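You operate a simulated robot arm through the tools that you are given. There is no shell and no other tool. Be economical: measure what you need, move in short steps, check, and stop when the job is done.

You are at the controls of a simulated robot arm. One attempt, no reset.

JOB
Set the belt jig to the loop length on the press card.
Fine: open the clamp first; park the pin in the slate tube while you slide; end with the pin in the teal tube and the clamp shut.

Only the result counts: the job must be done as asked and must still hold three seconds after the hand-in. Knocking over, shifting, dropping, spilling or breaking anything else fails it.

ROBOT AND FRAMES
A 6-joint arm with a two-finger parallel gripper, fixed in place. Base frame: the origin is at the foot of the arm, x ahead of it, y to its left, z up; the work surface is at about z = 7. Lengths are in mm, angles in degrees, forces in N, time in s.
With the tool pointing down near the work surface it reaches from about 140 to 580 mm from the base axis. Its first joint turns from -66.0 to 66.0 degrees. Payload 2.1 kg.
The tool frame sits at the grasp point between the pads (the TCP): z along the fingers, y along the line on which they close. The tips reach 30 mm beyond it. Largest opening 94 mm; finger width 28, thickness 10; the body of the gripper, 50 by 96 mm, starts 55 mm behind the TCP.
Orientation is that of the tool frame in the base frame, as a unit quaternion [x, y, z, w]. With the fingers straight down and closing along the base's y, the tool's x points along the base's -x, its y along +y and its z along -z.

CONTROLS
- The arm moves only by the tool apply_moves. Its argument "steps" is a list of rows, each an object of numbers (a shift or turn left out is 0, a gripper value left out holds the last): "dx", "dy", "dz": the shift along the tool's x, y, z in units of 500 mm (1.0 is 500 mm); "wx", "wy", "wz": the turn, a rotation vector about the tool's x, y, z in units of 120 degrees (1.0 is 120 degrees); "jaw": the gripper command, from -1 (fully open) to 1 (shut), values between in proportion. In form: [{"dx": .., "dy": .., "dz": .., "wx": .., "wy": .., "wz": .., "jaw": ..}, ...]. A call has 1 to 8 rows; each row is the pose to reach, as a shift and turn from the pose commanded when the call began, along the tool's axes at that moment. A call with a number of a shift or a turn outside -1 to 1 is refused whole. Rows are played at 5 a second. More than 50 mm and 8.6 degrees between two rows, or a gripper value outside its range, and nothing of the call is played. A pose out of reach is approached as far as the arm can. The call stops where the force on the tool passes 40 N (or 10 N more than at its start, if that is more) or the arm is blocked; 0.2 s more then pass. The fingers move at their own pace (about 72 mm/s each) and stop on an object; they squeeze with about 23 N. The grip force told is the motor's: it shows also when the fingers shut on nothing. Time passes only in rows, and 0.2 s behind the last, so rows that repeat a pose let the fingers close. It gives the time, the measured TCP pose, the force on the tool (base axes), the opening and the grip force at its end, in the units of the frame above (readings bear some noise).
- Cameras (640 x 400 px; columns grow to the right, rows downward): "scene" is fixed at [41.1, -359.9, 501.5]; the picture's right is [0.85, -0.53, 0.00], its down [-0.31, -0.49, -0.82] and it looks along [0.43, 0.69, -0.58] (base axes); focal length 221 px, centre (320, 200). "wrist" rides on the gripper at [76, 14, -103] in the tool frame; the picture's right is [-0.18, 0.98, 0.00], its down [-0.75, -0.14, -0.64] and it looks along [-0.63, -0.12, 0.77] (tool axes); focal length 243 px, centre (320, 200). There is no depth. A picture from a camera that has moved, and an enlarged one, comes with that camera's place and axes in the base frame and with its lens. The place of the scene camera against the robot may be out by one fixed shift of up to 25 mm in any direction.
- get_image(camera): a new picture of that camera. The clock stands still meanwhile.
- zoom(camera, box): a new picture of the part [left, top, right, bottom] of that camera's present view, enlarged. The clock stands still meanwhile.
- sign_off(): hands the job in; it is judged then, once.

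Go step by step. Nothing tells you positions but the pictures and the camera data: compare them with the known pose of the tool, close in by small moves and look again before you grip or let go. The budget is 120 turns and 76 pictures, counting those below and the enlarged ones. Unless the task says otherwise, let go and move clear before handing in, and close with one line.

The tools are called after ">>>" as a command line: name --argument value ..., lists and objects as JSON in quotes. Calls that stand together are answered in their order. apply_moves: Moves the arm, as the interface text tells. Its arguments: {"type":"object","properties":{"steps":{"type":"array"}},"required":["steps"]} The other tools are called the same way: get_image (camera) takes a picture; zoom (camera, box) takes an enlarged picture of a part of a camera's view; sign_off () hands the job in.

At the start:

```text
time_s: 0.0
tool_pos: [276.5, -162.3, 368.2]
tcp_rot: [0.0, 1.0, 0.0, 0.0]
contact_force: [0.1, 0.1, 0.1]
width: 94.3
grip_force: 0.0
```

scene: 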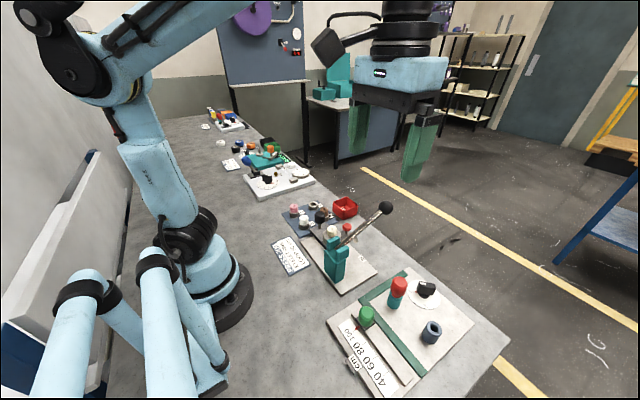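
wrist: 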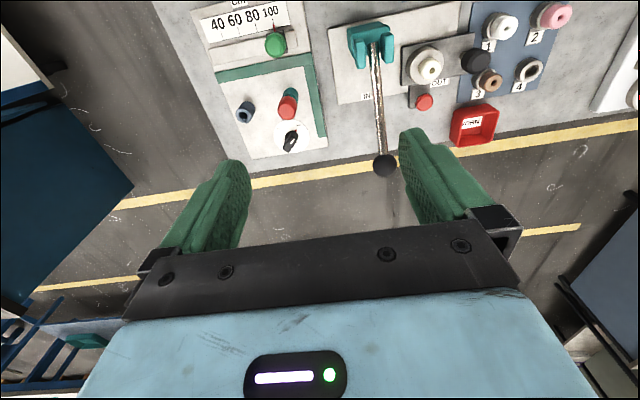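

I see a jig with a scale (40 60 80 100), a green knob, a red-topped pin in a teal tube, a slate tube, a black clamp knob, and a lever press with a card. I'll zoom in to read the details.

>>> zoom --camera "scene" --box '[320, 260, 480, 400]'

>>> zoom --camera "scene" --box '[260, 190, 400, 290]'

>>> zoom --camera "wrist" --box '[180, 0, 360, 170]'

```text
2.86 times, centred on (400, 330) of scene
camera zoom: at [41.1, -359.9, 501.5], right [0.85, -0.53, 0.0], down [-0.31, -0.49, -0.82], along [0.43, 0.69, -0.58], focal length 630 px, centre (91, -171)
```

zoom: 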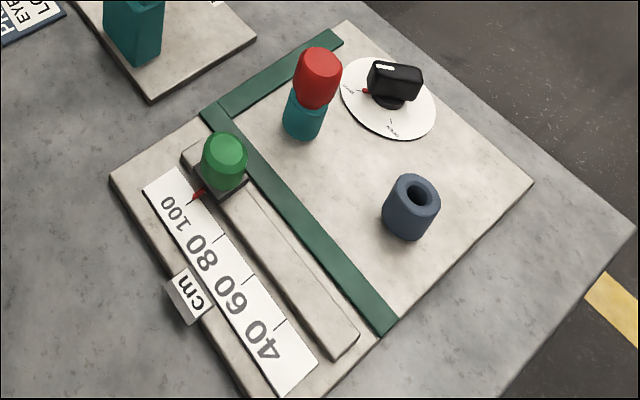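

```text
4.00 times, centred on (330, 240) of scene
camera zoom: at [41.1, -359.9, 501.5], right [0.85, -0.53, 0.0], down [-0.31, -0.49, -0.82], along [0.43, 0.69, -0.58], focal length 882 px, centre (280, 40)
```

zoom: 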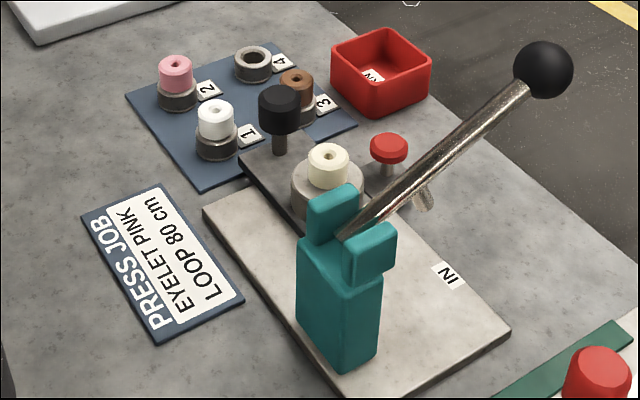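

```text
2.35 times, centred on (270, 85) of wrist
camera zoom: at [200.4, -148.0, 470.3], right [0.18, 0.98, 0.0], down [0.75, -0.14, 0.64], along [0.63, -0.12, -0.77], focal length 571 px, centre (438, 471)
```

zoom: 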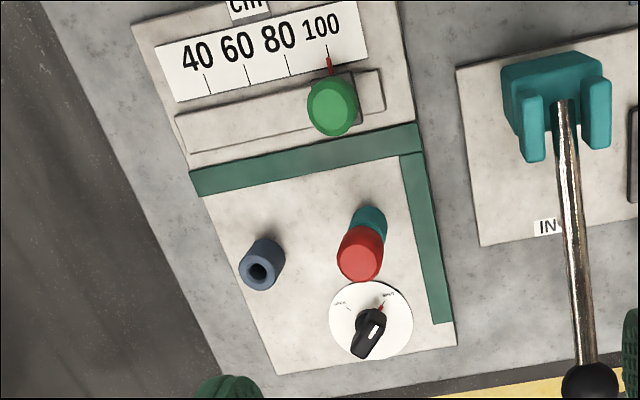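

Card reads LOOP 80 cm; the slider stands at 100. The clamp knob is at roughly (392,-240), teal tube (321,-224), slate tube (333,-307), green slider knob (243,-224). I'll move in above the clamp for a closer view.

>>> apply_moves --steps '[{"dx": -0.037, "dy": -0.031, "dz": 0.063}, {"dx": -0.075, "dy": -0.062, "dz": 0.126}, {"dx": -0.112, "dy": -0.093, "dz": 0.19}, {"dx": -0.15, "dy": -0.124, "dz": 0.253}, {"dx": -0.187, "dy": -0.155, "dz": 0.316}, {"dx": -0.187, "dy": -0.155, "dz": 0.316}]'

>>> get_image --camera "wrist"

>>> get_image --camera "scene"

```text
time_s: 1.4
tool_pos: [371.1, -240.4, 211.7]
tcp_rot: [0.0, 1.0, -0.001, -0.001]
contact_force: [0.1, 0.6, 1.0]
width: 93.9
grip_force: 0.1
```

```text
70 pictures are left
camera wrist: at [294.8, -226.0, 313.0], right [0.18, 0.98, 0.0], down [0.75, -0.14, 0.64], along [0.63, -0.12, -0.77], focal length 243 px, centre (320, 200)
```

wrist: 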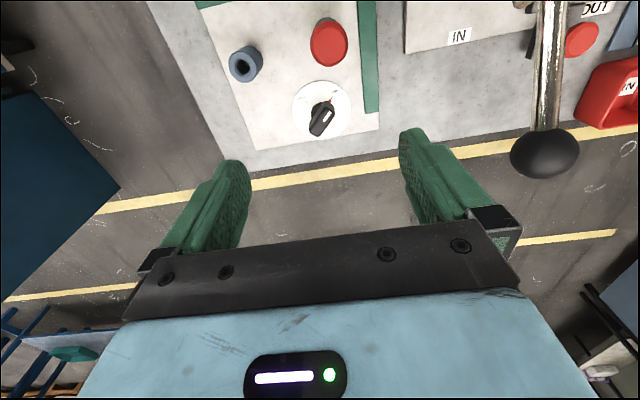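

```text
69 pictures are left
```

scene: 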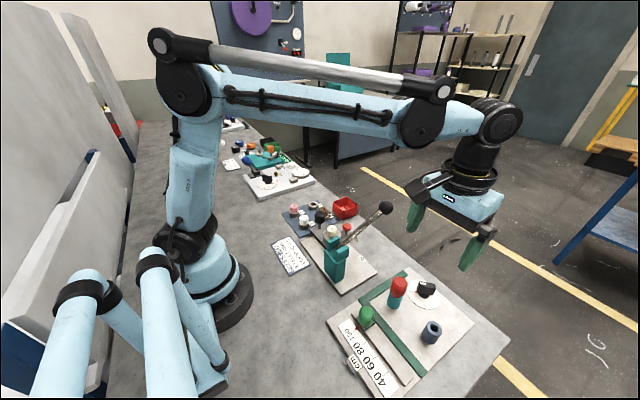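

Clamp knob sits near (397,-243). I'll enlarge the jig to read its dial.

>>> zoom --camera "wrist" --box '[270, 70, 370, 145]'

>>> zoom --camera "scene" --box '[380, 265, 460, 325]'

```text
5.33 times, centred on (320, 108) of wrist
camera zoom: at [294.8, -226.0, 313.0], right [0.18, 0.98, 0.0], down [0.75, -0.14, 0.64], along [0.63, -0.12, -0.77], focal length 1294 px, centre (320, 693)
```

zoom: 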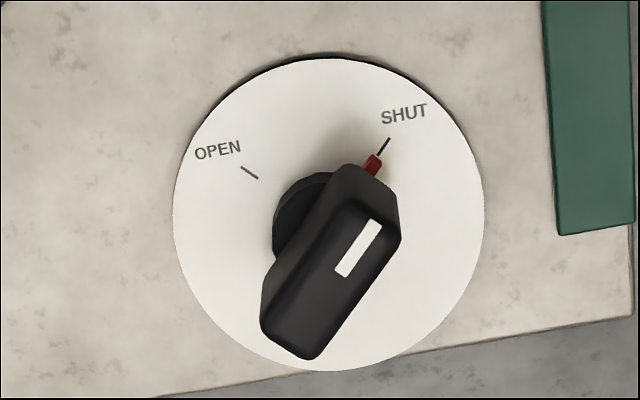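

```text
6.67 times, centred on (420, 295) of scene
camera zoom: at [41.1, -359.9, 501.5], right [0.85, -0.53, 0.0], down [-0.31, -0.49, -0.82], along [0.43, 0.69, -0.58], focal length 1471 px, centre (-347, -433)
```

zoom: 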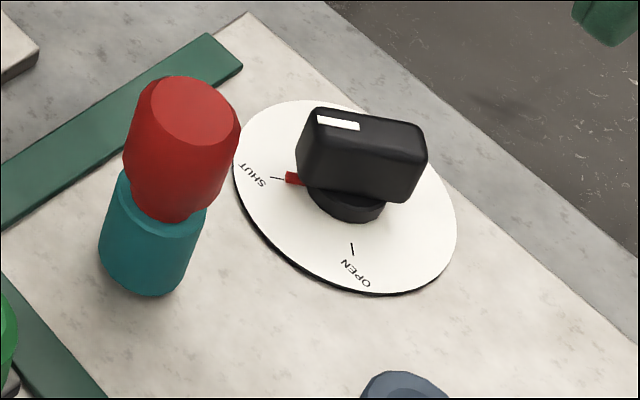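

The dial reads SHUT at about 130° and OPEN at about 230°, so opening is roughly 100° counter-clockwise seen from above. I'll go above the knob, align the fingers across its wing, and look again.

>>> apply_moves --steps '[{"dx": -0.009, "dy": -0.001, "dz": 0.027, "wz": 0.065, "jaw": 0}, {"dx": -0.018, "dy": -0.002, "dz": 0.054, "wz": 0.13, "jaw": 0}, {"dx": -0.027, "dy": -0.004, "dz": 0.081, "wz": 0.195, "jaw": 0}, {"dx": -0.036, "dy": -0.005, "dz": 0.108, "wz": 0.26, "jaw": 0}, {"dx": -0.045, "dy": -0.006, "dz": 0.135, "wz": 0.325, "jaw": 0}, {"dx": -0.054, "dy": -0.007, "dz": 0.163, "wz": 0.392, "jaw": 0}, {"dx": -0.054, "dy": -0.007, "dz": 0.163, "wz": 0.392, "jaw": 0}]'

>>> get_image --camera "wrist"

>>> get_image --camera "scene"

```text
time_s: 3.0
tool_pos: [397.5, -244.1, 128.0]
tcp_rot: [0.401, 0.916, -0.001, 0.0]
contact_force: [0.4, -1.0, 0.1]
width: 47.0
grip_force: 0.1
```

```text
66 pictures are left
camera wrist: at [356.1, -177.9, 229.6], right [0.85, 0.53, 0.0], down [0.41, -0.65, 0.64], along [0.34, -0.54, -0.77], focal length 243 px, centre (320, 200)
```

wrist: 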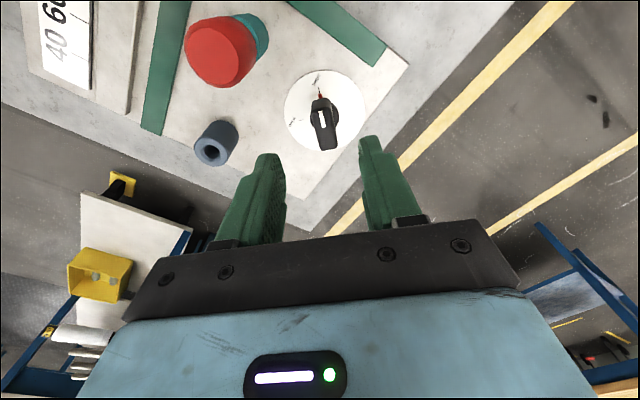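

```text
65 pictures are left
```

scene: 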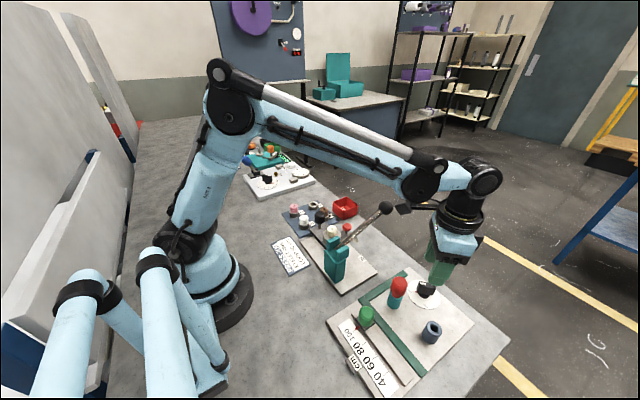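

The fingers are above the knob and nearly aligned; I'll zoom for accurate centre and heading.

>>> zoom --camera "wrist" --box '[270, 60, 390, 155]'

```text
4.21 times, centred on (330, 108) of wrist
camera zoom: at [356.1, -177.9, 229.6], right [0.85, 0.53, 0.0], down [0.41, -0.65, 0.64], along [0.34, -0.54, -0.77], focal length 1022 px, centre (278, 590)
```

zoom: 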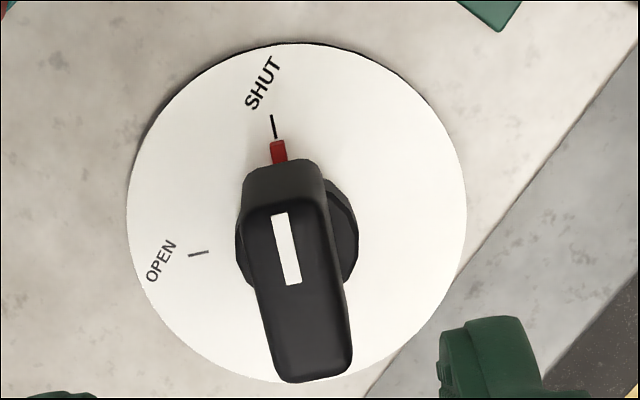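

Knob centre is about (400.8,-242.5) with its top near z 46; heading matches. Descending with the fingers straddling it.

>>> apply_moves --steps '[{"dx": -0.002, "dy": 0.007, "dz": 0.05}, {"dx": -0.002, "dy": 0.007, "dz": 0.1}, {"dx": -0.002, "dy": 0.007, "dz": 0.13}, {"dx": -0.002, "dy": 0.007, "dz": 0.154}, {"dx": -0.002, "dy": 0.007, "dz": 0.154}]'

>>> get_image --camera "wrist"

>>> zoom --camera "scene" --box '[360, 230, 480, 310]'

```text
time_s: 4.2
tool_pos: [401.3, -242.8, 50.5]
tcp_rot: [0.4, 0.917, 0.0, -0.001]
contact_force: [0.5, -0.3, -0.7]
width: 47.1
grip_force: 0.0
```

```text
63 pictures are left
camera wrist: at [359.5, -176.3, 152.8], right [0.85, 0.53, 0.0], down [0.41, -0.65, 0.64], along [0.34, -0.54, -0.77], focal length 243 px, centre (320, 200)
```

wrist: 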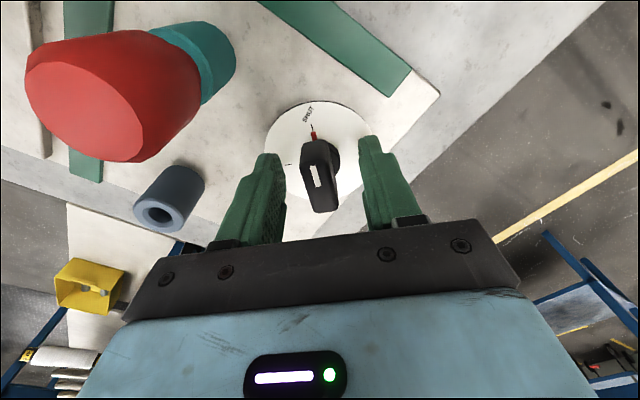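

```text
5.00 times, centred on (420, 270) of scene
camera zoom: at [41.1, -359.9, 501.5], right [0.85, -0.53, 0.0], down [-0.31, -0.49, -0.82], along [0.43, 0.69, -0.58], focal length 1103 px, centre (-180, -150)
```

zoom: 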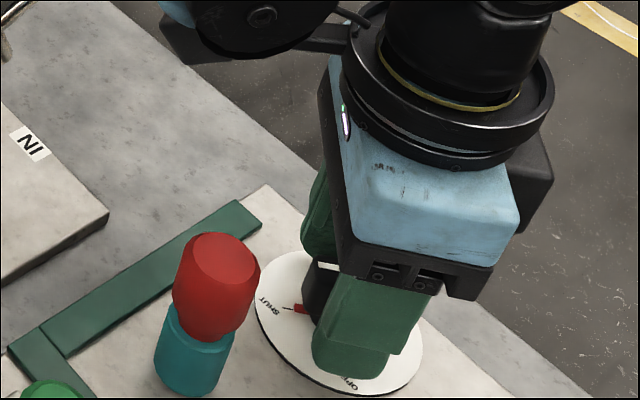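

The fingers straddle the knob with clearance both sides; closing on it.

>>> apply_moves --steps '[{"jaw": 0.5}, {"jaw": 1}, {"jaw": 1}, {"jaw": 1}]'

```text
time_s: 5.2
tool_pos: [400.7, -243.2, 50.5]
tcp_rot: [0.399, 0.917, -0.001, 0.0]
contact_force: [-5.2, -4.3, -6.0]
width: 25.4
grip_force: 45.0
```

Gripped. Now I'll turn it counter-clockwise in small steps towards OPEN.

>>> apply_moves --steps '[{"dy": -0.001, "wz": -0.06}, {"dy": -0.001, "wz": -0.12}, {"dy": -0.001, "wz": -0.18}, {"dy": -0.001, "wz": -0.24}, {"dy": -0.001, "wz": -0.3}]'

>>> zoom --camera "scene" --box '[360, 230, 480, 310]'

```text
time_s: 6.3
tool_pos: [399.3, -243.3, 50.2]
tcp_rot: [0.149, 0.989, -0.002, 0.0]
contact_force: [1.1, -0.6, -6.6]
width: 25.5
grip_force: 44.8
stopped in row 5: the force on the tool passed its limit (the readings are from after the stop); the commanded pose is now the measured one
```

```text
5.00 times, centred on (420, 270) of scene
camera zoom: at [41.1, -359.9, 501.5], right [0.85, -0.53, 0.0], down [-0.31, -0.49, -0.82], along [0.43, 0.69, -0.58], focal length 1103 px, centre (-180, -150)
```

zoom: 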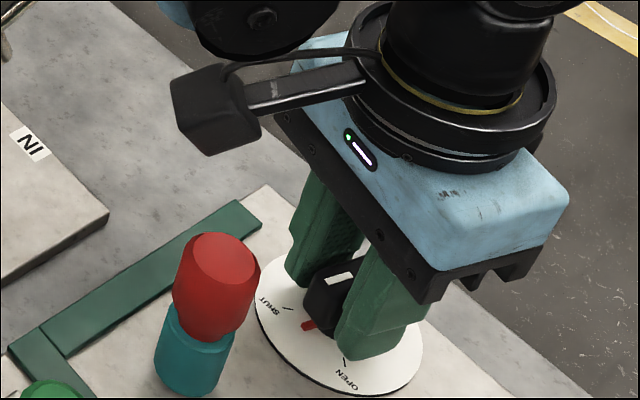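

It turned about 30° then stopped on a force spike, now relaxed. Continuing in smaller steps.

>>> apply_moves --steps '[{"wz": -0.04}, {"wz": -0.08}, {"wz": -0.12}, {"wz": -0.16}, {"wz": -0.2}]'

```text
time_s: 7.5
tool_pos: [399.7, -244.0, 51.6]
tcp_rot: [-0.059, 0.998, -0.003, -0.001]
contact_force: [1.3, -17.1, -22.3]
width: 25.3
grip_force: 45.0
```

>>> zoom --camera "scene" --box '[360, 230, 480, 310]'

>>> get_image --camera "wrist"

```text
5.00 times, centred on (420, 270) of scene
camera zoom: at [41.2, -360.0, 501.4], right [0.85, -0.53, 0.0], down [-0.31, -0.49, -0.82], along [0.43, 0.69, -0.58], focal length 1103 px, centre (-180, -150)
```

zoom: 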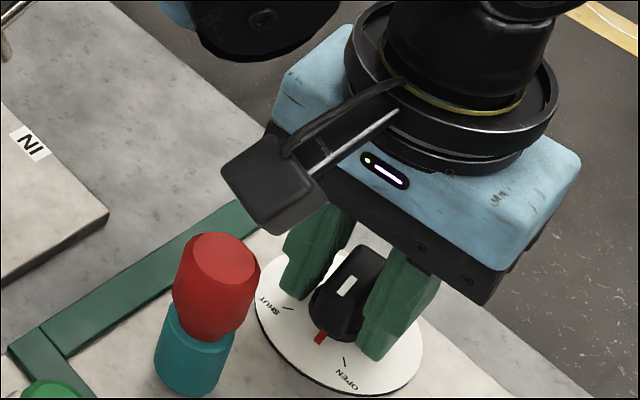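

```text
59 pictures are left
camera wrist: at [322.3, -239.0, 153.2], right [0.07, 1.0, -0.01], down [0.77, -0.05, 0.64], along [0.64, -0.05, -0.77], focal length 243 px, centre (320, 200)
```

wrist: 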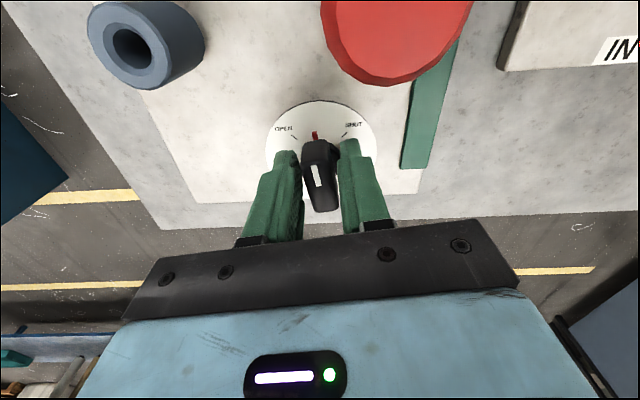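

The pointer is halfway; the knob is following. Continuing the turn.

>>> apply_moves --steps '[{"dy": -0.001, "wz": -0.04}, {"dy": -0.001, "wz": -0.08}, {"dy": -0.001, "wz": -0.12}, {"dy": -0.001, "wz": -0.16}, {"dy": -0.001, "wz": -0.2}]'

```text
time_s: 8.7
tool_pos: [400.4, -246.9, 50.6]
tcp_rot: [-0.265, 0.964, -0.005, -0.001]
contact_force: [4.0, -27.2, 2.5]
width: 25.5
grip_force: 44.9
```

>>> apply_moves --steps '[{"dx": 0.0025, "dy": -0.0043}, {"dx": 0.0025, "dy": -0.0043, "wz": -0.04}, {"dx": 0.0025, "dy": -0.0043, "wz": -0.08}, {"dx": 0.0025, "dy": -0.0043, "wz": -0.12}]'

>>> zoom --camera "scene" --box '[360, 230, 480, 310]'

>>> zoom --camera "wrist" --box '[250, 80, 390, 220]'

```text
time_s: 9.7
tool_pos: [400.9, -246.9, 51.5]
tcp_rot: [-0.385, 0.923, -0.002, -0.001]
contact_force: [8.5, -10.9, -0.7]
width: 25.6
grip_force: 44.8
```

```text
5.00 times, centred on (420, 270) of scene
camera zoom: at [41.1, -359.9, 501.5], right [0.85, -0.53, 0.0], down [-0.31, -0.49, -0.82], along [0.43, 0.69, -0.58], focal length 1103 px, centre (-180, -150)
```

zoom: 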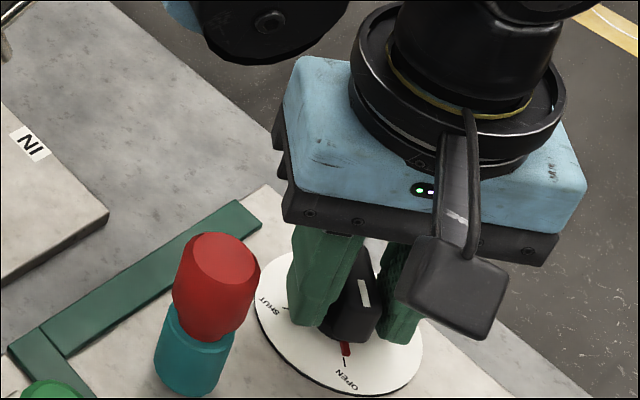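

```text
2.86 times, centred on (320, 150) of wrist
camera zoom: at [336.7, -290.3, 153.5], right [-0.57, 0.82, 0.0], down [0.63, 0.44, 0.64], along [0.53, 0.36, -0.77], focal length 693 px, centre (320, 343)
```

zoom: 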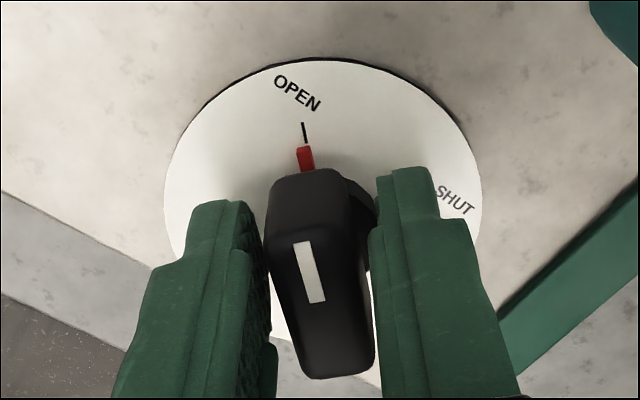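

The pointer is practically on OPEN; a small extra turn to make it sit on the mark.

>>> apply_moves --steps '[{"wz": -0.02}, {"wz": -0.04}, {"wz": -0.04}]'

>>> zoom --camera "wrist" --box '[270, 90, 370, 190]'

```text
time_s: 10.5
tool_pos: [400.4, -247.2, 50.7]
tcp_rot: [-0.423, 0.906, -0.004, -0.001]
contact_force: [7.8, -16.5, -3.5]
width: 25.3
grip_force: 44.9
```

```text
4.00 times, centred on (320, 140) of wrist
camera zoom: at [340.4, -295.7, 153.5], right [-0.63, 0.77, -0.01], down [0.59, 0.49, 0.64], along [0.5, 0.4, -0.77], focal length 970 px, centre (320, 440)
```

zoom: 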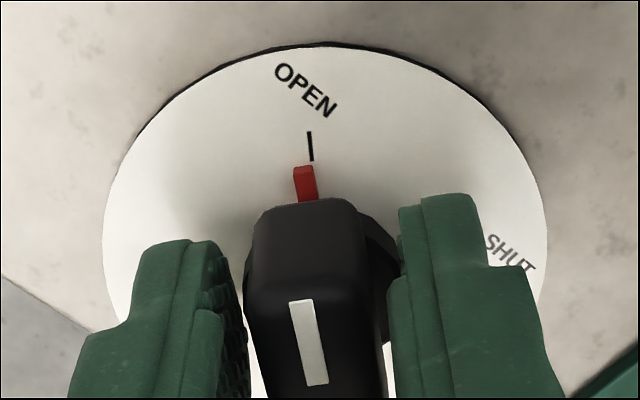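

OPEN reached. Releasing the knob and rising.

>>> apply_moves --steps '[{"jaw": 0.1}, {"jaw": 0.1}, {"dz": -0.08, "jaw": 0.1}, {"dz": -0.16, "jaw": 0.1}, {"dz": -0.25, "jaw": 0.1}, {"dz": -0.3, "jaw": 0.1}, {"dz": -0.3, "jaw": -0.2}]'

>>> zoom --camera "wrist" --box '[250, 40, 390, 180]'

```text
time_s: 12.1
tool_pos: [399.8, -249.5, 200.4]
tcp_rot: [-0.422, 0.906, -0.001, -0.001]
contact_force: [0.1, 0.2, 0.1]
width: 56.6
grip_force: 0.1
```

```text
2.86 times, centred on (320, 110) of wrist
camera zoom: at [338.6, -296.6, 303.6], right [-0.63, 0.77, 0.0], down [0.59, 0.49, 0.64], along [0.5, 0.4, -0.77], focal length 693 px, centre (320, 457)
```

zoom: 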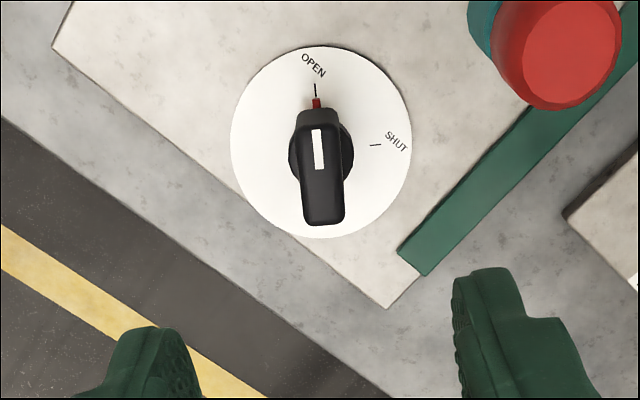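

Clamp is OPEN. Next: move above the red pin with yaw 0.

>>> apply_moves --steps '[{"dx": 0.01, "dy": 0.026, "wz": 0.07}, {"dx": 0.021, "dy": 0.051, "wz": 0.14}, {"dx": 0.031, "dy": 0.077, "wz": 0.21}, {"dx": 0.042, "dy": 0.103, "wz": 0.28}, {"dx": 0.052, "dy": 0.128, "wz": 0.35}, {"dx": 0.0625, "dy": 0.154, "wz": 0.417}, {"dx": 0.0625, "dy": 0.154, "wz": 0.417}]'

>>> get_image --camera "wrist"

>>> get_image --camera "scene"

```text
time_s: 13.7
tool_pos: [318.9, -221.0, 201.5]
tcp_rot: [0.002, 1.0, -0.002, 0.001]
contact_force: [-0.3, -0.1, 0.6]
width: 56.2
grip_force: 0.1
```

```text
54 pictures are left
camera wrist: at [243.2, -205.5, 302.5], right [0.19, 0.98, 0.0], down [0.75, -0.14, 0.64], along [0.63, -0.12, -0.77], focal length 243 px, centre (320, 200)
```

wrist: 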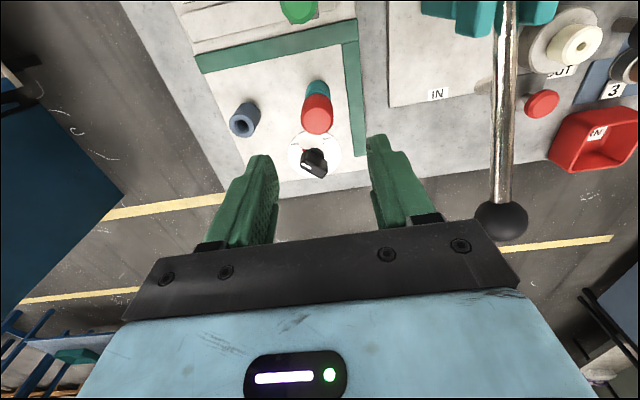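

```text
53 pictures are left
```

scene: 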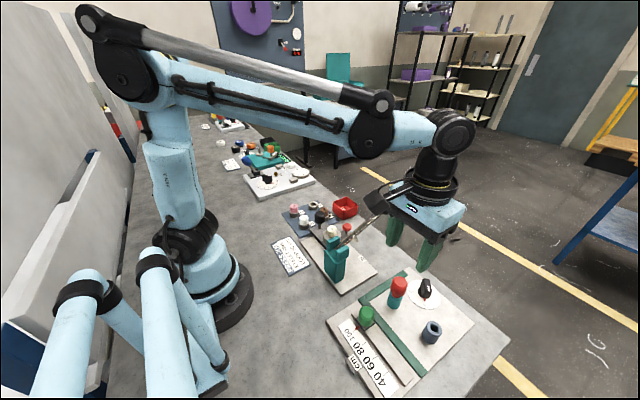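

>>> zoom --camera "wrist" --box '[220, 70, 360, 180]'

```text
3.64 times, centred on (290, 125) of wrist
camera zoom: at [243.2, -205.5, 302.5], right [0.19, 0.98, 0.0], down [0.75, -0.14, 0.64], along [0.63, -0.12, -0.77], focal length 882 px, centre (429, 473)
```

zoom: 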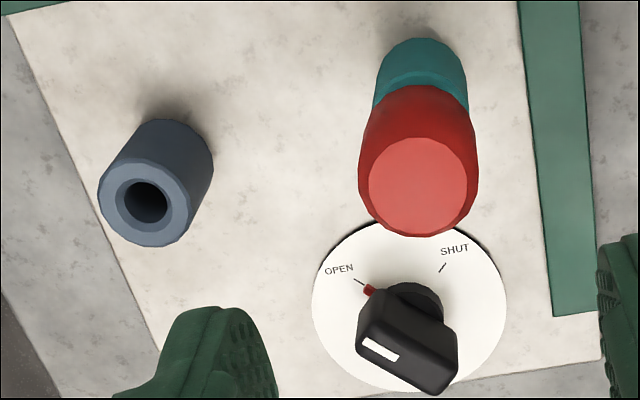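

Pin top is at about (326,-223,91); slate tube about (332,-307) with rim near z 50. Moving right above the pin.

>>> apply_moves --steps '[{"dx": -0.007, "dy": -0.002, "dz": 0.05, "jaw": -0.2}, {"dx": -0.014, "dy": -0.004, "dz": 0.09, "jaw": -0.2}, {"dx": -0.014, "dy": -0.004, "dz": 0.13, "jaw": -0.2}, {"dx": -0.014, "dy": -0.004, "dz": 0.13, "jaw": -0.2}]'

>>> get_image --camera "wrist"

>>> zoom --camera "scene" --box '[350, 230, 470, 330]'

```text
time_s: 14.7
tool_pos: [328.6, -223.4, 135.0]
tcp_rot: [0.0, 1.0, -0.002, 0.001]
contact_force: [0.1, -0.5, -0.2]
width: 56.3
grip_force: 0.0
```

```text
51 pictures are left
camera wrist: at [251.7, -208.1, 237.2], right [0.18, 0.98, 0.0], down [0.75, -0.14, 0.64], along [0.63, -0.12, -0.77], focal length 243 px, centre (320, 200)
```

wrist: 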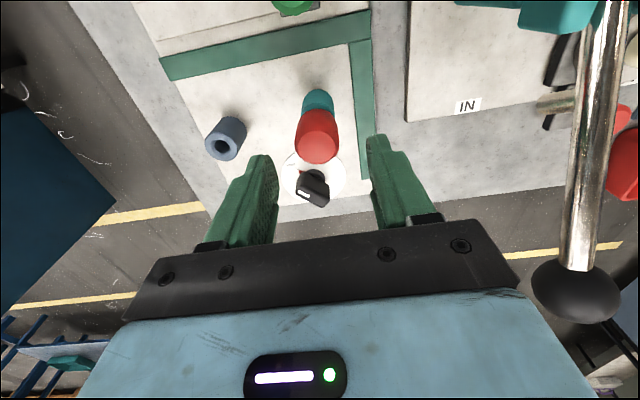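

```text
4.00 times, centred on (410, 280) of scene
camera zoom: at [41.1, -359.9, 501.5], right [0.85, -0.53, 0.0], down [-0.31, -0.49, -0.82], along [0.43, 0.69, -0.58], focal length 882 px, centre (-40, -120)
```

zoom: 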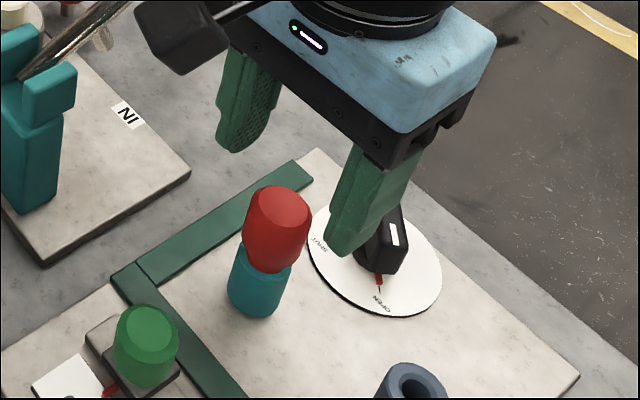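

>>> zoom --camera "wrist" --box '[200, 80, 360, 180]'

```text
4.00 times, centred on (280, 130) of wrist
camera zoom: at [251.7, -208.1, 237.2], right [0.18, 0.98, 0.0], down [0.75, -0.14, 0.64], along [0.63, -0.12, -0.77], focal length 970 px, centre (480, 480)
```

zoom: 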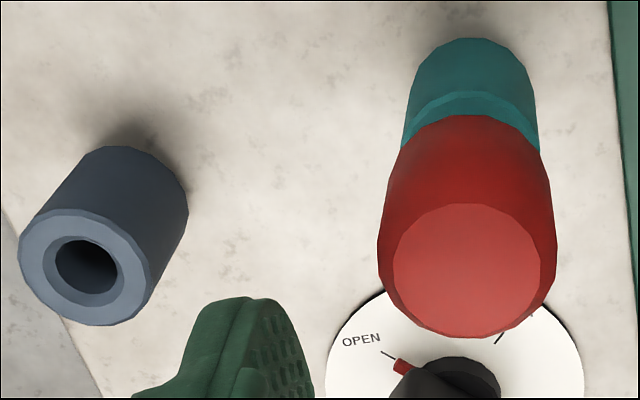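

Triangulation puts the pin head at (326.4,-224), top z 91. Descending to grip the head only.

>>> apply_moves --steps '[{"dx": 0.0044, "dy": -0.001, "dz": 0.04}, {"dx": 0.0044, "dy": -0.001, "dz": 0.08}, {"dx": 0.0044, "dy": -0.001, "dz": 0.102}, {"dx": 0.0044, "dy": -0.001, "dz": 0.102}]'

>>> get_image --camera "wrist"

>>> zoom --camera "scene" --box '[350, 230, 470, 330]'

```text
time_s: 15.7
tool_pos: [325.7, -223.0, 83.4]
tcp_rot: [0.0, 1.0, -0.002, 0.0]
contact_force: [-0.1, -0.8, -0.5]
width: 56.4
grip_force: 0.0
```

```text
48 pictures are left
camera wrist: at [250.0, -207.8, 186.1], right [0.18, 0.98, 0.0], down [0.75, -0.14, 0.64], along [0.63, -0.12, -0.77], focal length 243 px, centre (320, 200)
```

wrist: 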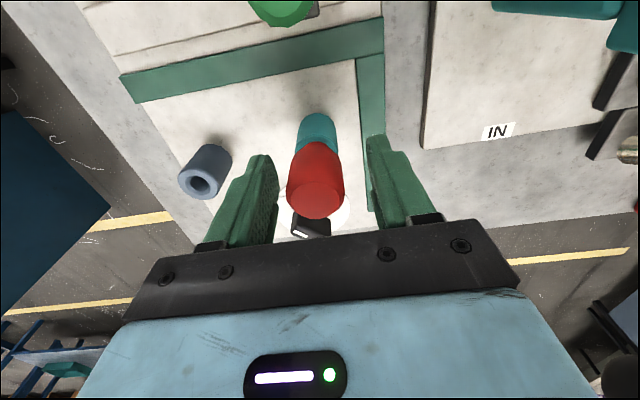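

```text
4.00 times, centred on (410, 280) of scene
camera zoom: at [41.1, -359.9, 501.5], right [0.85, -0.53, 0.0], down [-0.31, -0.49, -0.82], along [0.43, 0.69, -0.58], focal length 882 px, centre (-40, -120)
```

zoom: 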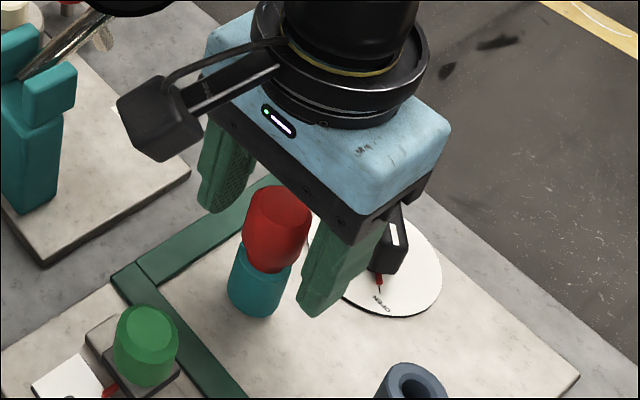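

Pin head is centred between the fingers. Closing.

>>> apply_moves --steps '[{"dy": -0.001, "jaw": 0.3}, {"dy": -0.001, "jaw": 0.6}, {"dy": -0.001, "jaw": 1}, {"dy": -0.001, "jaw": 1}, {"dy": -0.001, "jaw": 1}]'

>>> zoom --camera "scene" --box '[350, 230, 470, 330]'

```text
time_s: 16.9
tool_pos: [325.7, -223.5, 85.2]
tcp_rot: [0.0, 1.0, -0.001, 0.0]
contact_force: [-1.7, 0.5, 0.6]
width: 28.9
grip_force: 23.0
```

```text
4.00 times, centred on (410, 280) of scene
camera zoom: at [41.1, -359.9, 501.5], right [0.85, -0.53, 0.0], down [-0.31, -0.49, -0.82], along [0.43, 0.69, -0.58], focal length 882 px, centre (-40, -120)
```

zoom: 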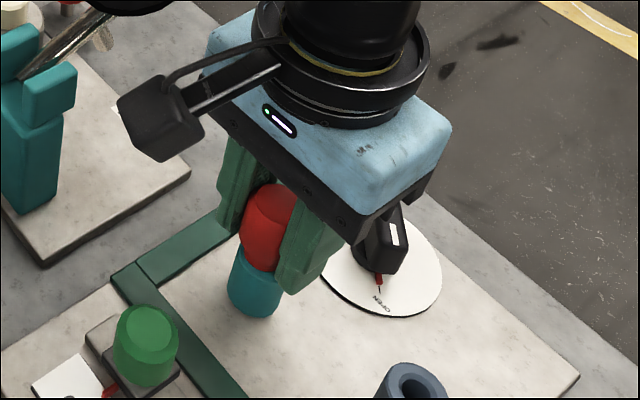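

Gripped cleanly at 28.9 mm. Lifting straight up.

>>> apply_moves --steps '[{"dz": -0.02}, {"dz": -0.05}, {"dz": -0.09}, {"dz": -0.13}, {"dz": -0.16}, {"dz": -0.16}]'

>>> get_image --camera "wrist"

>>> zoom --camera "scene" --box '[350, 210, 490, 350]'

```text
time_s: 18.3
tool_pos: [326.1, -223.0, 166.6]
tcp_rot: [0.0, 1.0, -0.002, 0.0]
contact_force: [-0.2, -0.1, -0.2]
width: 28.9
grip_force: 22.7
```

```text
45 pictures are left
camera wrist: at [249.4, -208.7, 268.2], right [0.18, 0.98, 0.0], down [0.75, -0.14, 0.64], along [0.63, -0.12, -0.77], focal length 243 px, centre (320, 200)
```

wrist: 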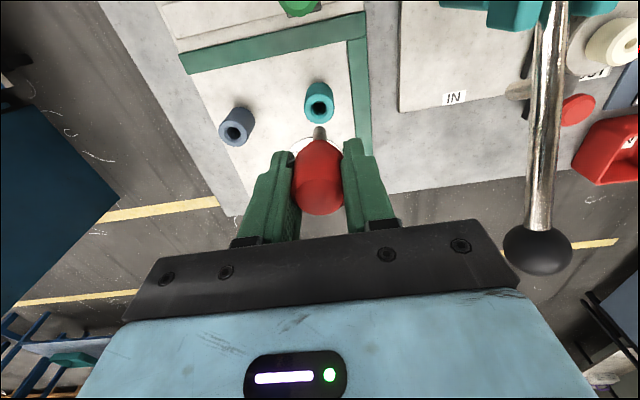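

```text
2.86 times, centred on (420, 280) of scene
camera zoom: at [41.1, -359.9, 501.5], right [0.85, -0.53, 0.0], down [-0.31, -0.49, -0.82], along [0.43, 0.69, -0.58], focal length 630 px, centre (34, -29)
```

zoom: 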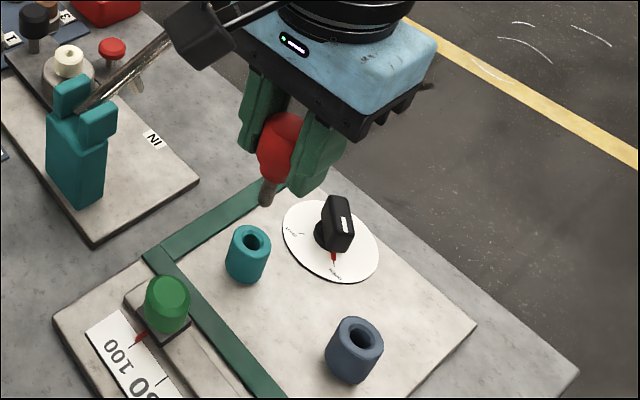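

Pin is free. I'll measure the two tube mouths in one zoom to get their exact offset.

>>> zoom --camera "wrist" --box '[205, 70, 345, 158]'

```text
4.55 times, centred on (275, 114) of wrist
camera zoom: at [249.4, -208.7, 268.2], right [0.18, 0.98, 0.0], down [0.75, -0.14, 0.64], along [0.63, -0.12, -0.77], focal length 1103 px, centre (524, 591)
```

zoom: 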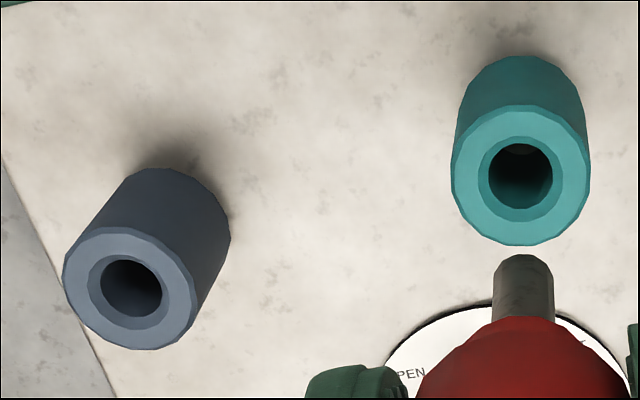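

Slate mouth lies about (+8.7,-86) from the teal mouth. I'll move by that and check that slate appears at the same pixel as teal does now.

>>> apply_moves --steps '[{"dx": -0.0058, "dy": -0.057, "jaw": 1}, {"dx": -0.0116, "dy": -0.115, "jaw": 1}, {"dx": -0.0174, "dy": -0.172, "jaw": 1}, {"dx": -0.0174, "dy": -0.172, "jaw": 1}, {"dx": -0.0174, "dy": -0.172, "jaw": 1}]'

>>> zoom --camera "wrist" --box '[205, 70, 345, 158]'

```text
time_s: 19.5
tool_pos: [334.8, -311.1, 166.2]
tcp_rot: [0.0, 1.0, -0.002, 0.0]
contact_force: [0.2, -0.1, -0.3]
width: 28.8
grip_force: 23.5
```

```text
4.55 times, centred on (275, 114) of wrist
camera zoom: at [258.3, -295.4, 267.8], right [0.18, 0.98, 0.0], down [0.75, -0.14, 0.64], along [0.63, -0.12, -0.77], focal length 1103 px, centre (524, 591)
```

zoom: 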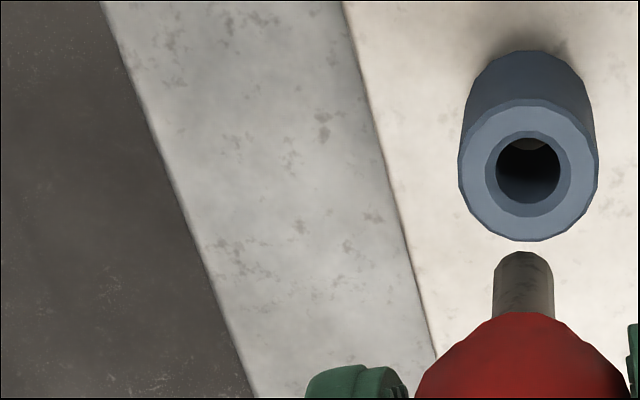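

Slate is 1.8 mm off in y and 0.9 in x; correcting and beginning to lower.

>>> apply_moves --steps '[{"dx": 0.0018, "dy": 0.0036, "jaw": 1}, {"dx": 0.0018, "dy": 0.0036, "jaw": 1}, {"dx": 0.0018, "dy": 0.0036, "jaw": 1}]'

>>> zoom --camera "wrist" --box '[205, 70, 345, 158]'

>>> zoom --camera "scene" --box '[380, 240, 480, 350]'

```text
time_s: 20.3
tool_pos: [333.7, -307.1, 164.2]
tcp_rot: [0.0, 1.0, -0.001, 0.0]
contact_force: [0.5, -0.9, -0.3]
width: 28.8
grip_force: 23.1
```

```text
4.55 times, centred on (275, 114) of wrist
camera zoom: at [256.9, -293.4, 267.5], right [0.18, 0.98, 0.0], down [0.75, -0.14, 0.64], along [0.63, -0.12, -0.77], focal length 1103 px, centre (524, 591)
```

zoom: 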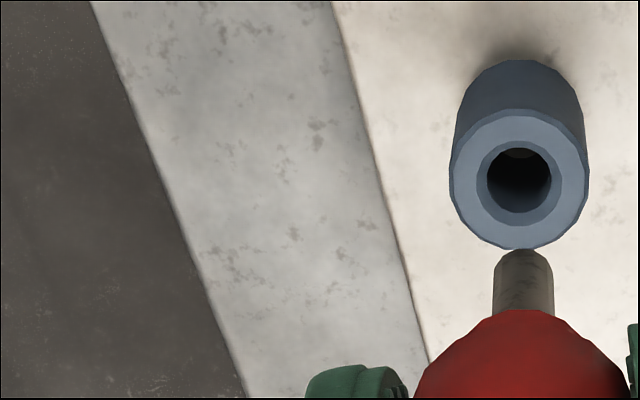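

```text
3.64 times, centred on (430, 295) of scene
camera zoom: at [41.1, -359.9, 501.5], right [0.85, -0.53, 0.0], down [-0.31, -0.49, -0.82], along [0.43, 0.69, -0.58], focal length 802 px, centre (-80, -146)
```

zoom: 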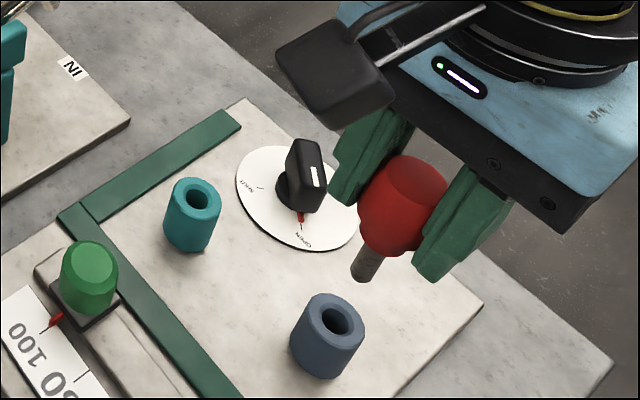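

Now within ~1 mm; the 9 mm pin has ample clearance in the chamfered 13 mm bore. Lowering.

>>> apply_moves --steps '[{"dx": -0.001, "dy": -0.0006, "dz": 0.03, "jaw": 1}, {"dx": -0.0015, "dy": -0.0006, "dz": 0.06, "jaw": 1}, {"dx": -0.0015, "dy": -0.0006, "dz": 0.08, "jaw": 1}, {"dx": -0.0015, "dy": -0.0006, "dz": 0.1, "jaw": 1}, {"dx": -0.0015, "dy": -0.0006, "dz": 0.1, "jaw": 1}]'

>>> zoom --camera "scene" --box '[380, 240, 480, 350]'

>>> zoom --camera "wrist" --box '[240, 90, 400, 230]'

```text
time_s: 21.5
tool_pos: [335.0, -308.1, 114.8]
tcp_rot: [0.0, 1.0, -0.002, 0.001]
contact_force: [-0.3, -3.2, -0.3]
width: 28.9
grip_force: 23.0
```

```text
3.64 times, centred on (430, 295) of scene
camera zoom: at [41.1, -359.9, 501.5], right [0.85, -0.53, 0.0], down [-0.31, -0.49, -0.82], along [0.43, 0.69, -0.58], focal length 802 px, centre (-80, -146)
```

zoom: 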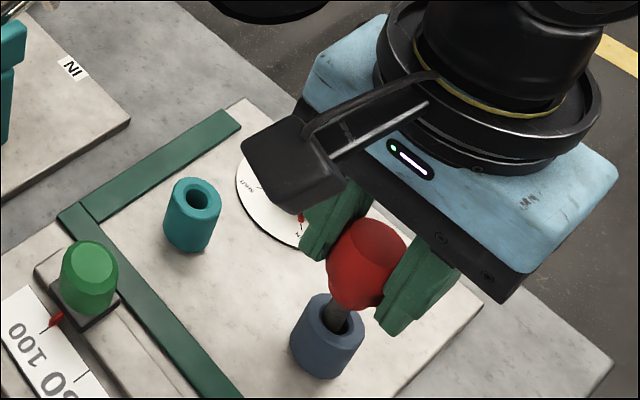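

```text
2.86 times, centred on (320, 160) of wrist
camera zoom: at [257.9, -292.9, 217.5], right [0.18, 0.98, 0.0], down [0.75, -0.14, 0.64], along [0.63, -0.12, -0.77], focal length 693 px, centre (320, 314)
```

zoom: 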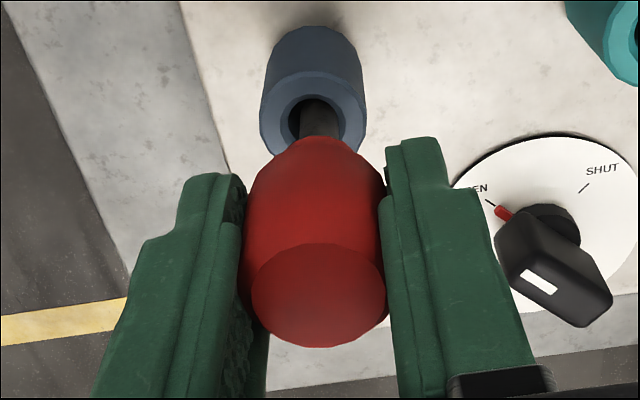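

The shaft is entering the slate bore. Continuing down to the seated height.

>>> apply_moves --steps '[{"dy": -0.001, "dz": 0.02, "jaw": 1}, {"dy": -0.001, "dz": 0.04, "jaw": 1}, {"dy": -0.001, "dz": 0.052, "jaw": 1}, {"dy": -0.001, "dz": 0.06, "jaw": 1}, {"dy": -0.001, "dz": 0.06, "jaw": 1}]'

>>> zoom --camera "scene" --box '[380, 240, 480, 350]'

```text
time_s: 22.7
tool_pos: [333.8, -308.4, 84.6]
tcp_rot: [0.0, 1.0, -0.002, 0.0]
contact_force: [-1.5, -1.1, 7.9]
width: 29.0
grip_force: 22.7
```

```text
3.64 times, centred on (430, 295) of scene
camera zoom: at [41.0, -359.9, 501.5], right [0.85, -0.53, 0.0], down [-0.31, -0.49, -0.82], along [0.43, 0.69, -0.58], focal length 802 px, centre (-80, -146)
```

zoom: 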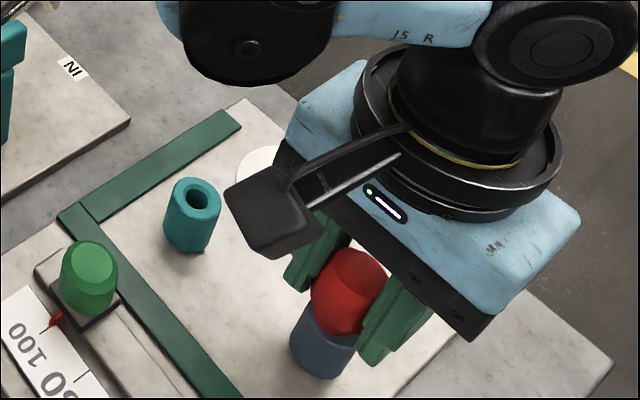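

Seated in the slate tube (8 N reaction). Releasing and rising.

>>> apply_moves --steps '[{"jaw": 0.1}, {"jaw": -0.2}, {"jaw": -0.2}, {"dz": -0.08, "jaw": -0.2}, {"dz": -0.16, "jaw": -0.2}, {"dz": -0.24, "jaw": -0.2}, {"dz": -0.24, "jaw": -0.2}]'

>>> get_image --camera "wrist"

```text
time_s: 24.3
tool_pos: [334.9, -309.6, 206.6]
tcp_rot: [0.001, 1.0, -0.002, -0.001]
contact_force: [-0.5, -0.6, -0.3]
width: 56.9
grip_force: 0.1
```

```text
36 pictures are left
camera wrist: at [258.3, -294.7, 308.6], right [0.18, 0.98, 0.0], down [0.75, -0.14, 0.64], along [0.63, -0.12, -0.77], focal length 243 px, centre (320, 200)
```

wrist: 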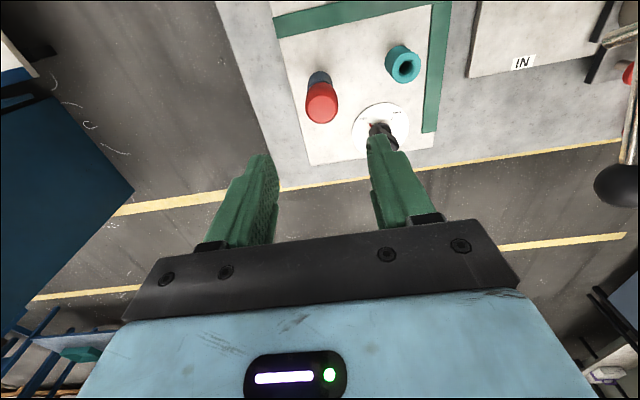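

Pin is parked. Now over to the green slider for a close look at the scale.

>>> apply_moves --steps '[{"dx": 0.045, "dy": 0.037}, {"dx": 0.09, "dy": 0.075}, {"dx": 0.135, "dy": 0.112, "dz": 0.02}, {"dx": 0.18, "dy": 0.15, "dz": 0.05}, {"dx": 0.18, "dy": 0.15, "dz": 0.05}]'

>>> get_image --camera "wrist"

>>> zoom --camera "wrist" --box '[210, 60, 370, 170]'

```text
time_s: 25.5
tool_pos: [243.1, -232.2, 180.5]
tcp_rot: [0.001, 1.0, -0.002, 0.001]
contact_force: [0.4, -0.1, -0.2]
width: 56.3
grip_force: 0.0
```

```text
35 pictures are left
camera wrist: at [167.1, -217.5, 282.5], right [0.18, 0.98, 0.0], down [0.75, -0.14, 0.64], along [0.63, -0.12, -0.77], focal length 243 px, centre (320, 200)
```

wrist: 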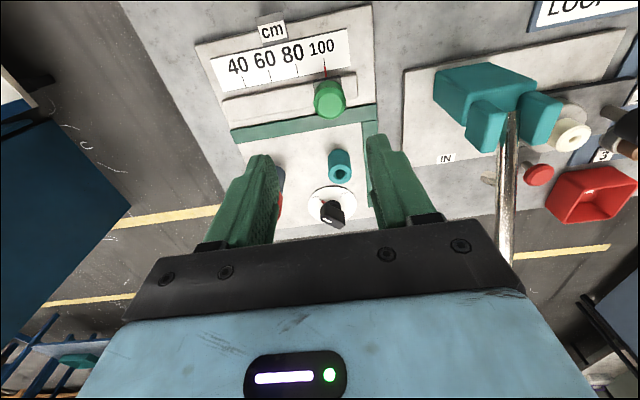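

```text
3.64 times, centred on (290, 115) of wrist
camera zoom: at [167.1, -217.5, 282.5], right [0.18, 0.98, 0.0], down [0.75, -0.14, 0.64], along [0.63, -0.12, -0.77], focal length 882 px, centre (429, 509)
```

zoom: 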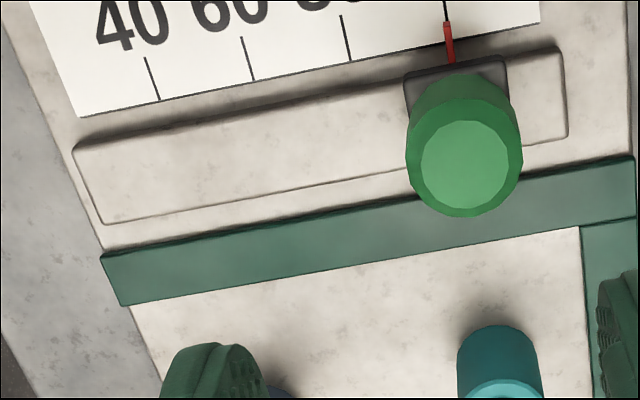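

Slide runs along base y, ticks about 28 mm apart; knob at roughly (242.5,-222). Lowering to just above the knob.

>>> apply_moves --steps '[{"dx": 0.001, "dy": 0.01, "dz": 0.06}, {"dx": 0.001, "dy": 0.02, "dz": 0.12}, {"dx": 0.001, "dy": 0.02, "dz": 0.165}, {"dx": 0.001, "dy": 0.02, "dz": 0.165}]'

>>> get_image --camera "wrist"

>>> zoom --camera "scene" --box '[310, 270, 430, 390]'

```text
time_s: 26.5
tool_pos: [242.6, -224.6, 98.0]
tcp_rot: [0.0, 1.0, -0.002, 0.0]
contact_force: [-0.2, -0.1, 0.1]
width: 56.4
grip_force: 0.0
```

```text
33 pictures are left
camera wrist: at [167.1, -209.1, 199.4], right [0.18, 0.98, 0.0], down [0.75, -0.14, 0.64], along [0.63, -0.12, -0.77], focal length 243 px, centre (320, 200)
```

wrist: 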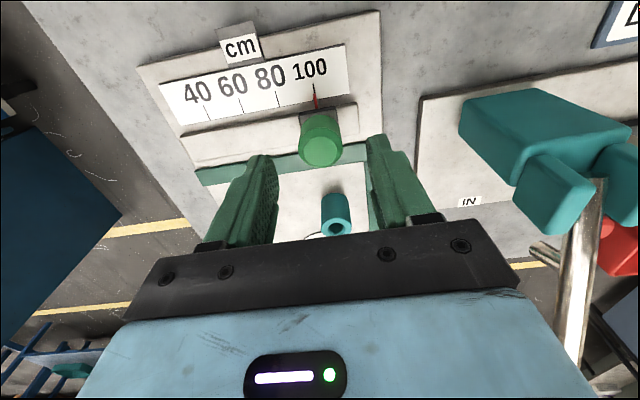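

```text
3.33 times, centred on (370, 330) of scene
camera zoom: at [41.1, -359.9, 501.5], right [0.85, -0.53, 0.0], down [-0.31, -0.49, -0.82], along [0.43, 0.69, -0.58], focal length 735 px, centre (153, -233)
```

zoom: 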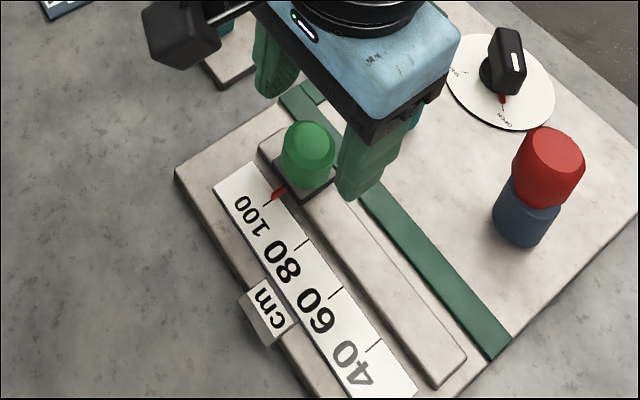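

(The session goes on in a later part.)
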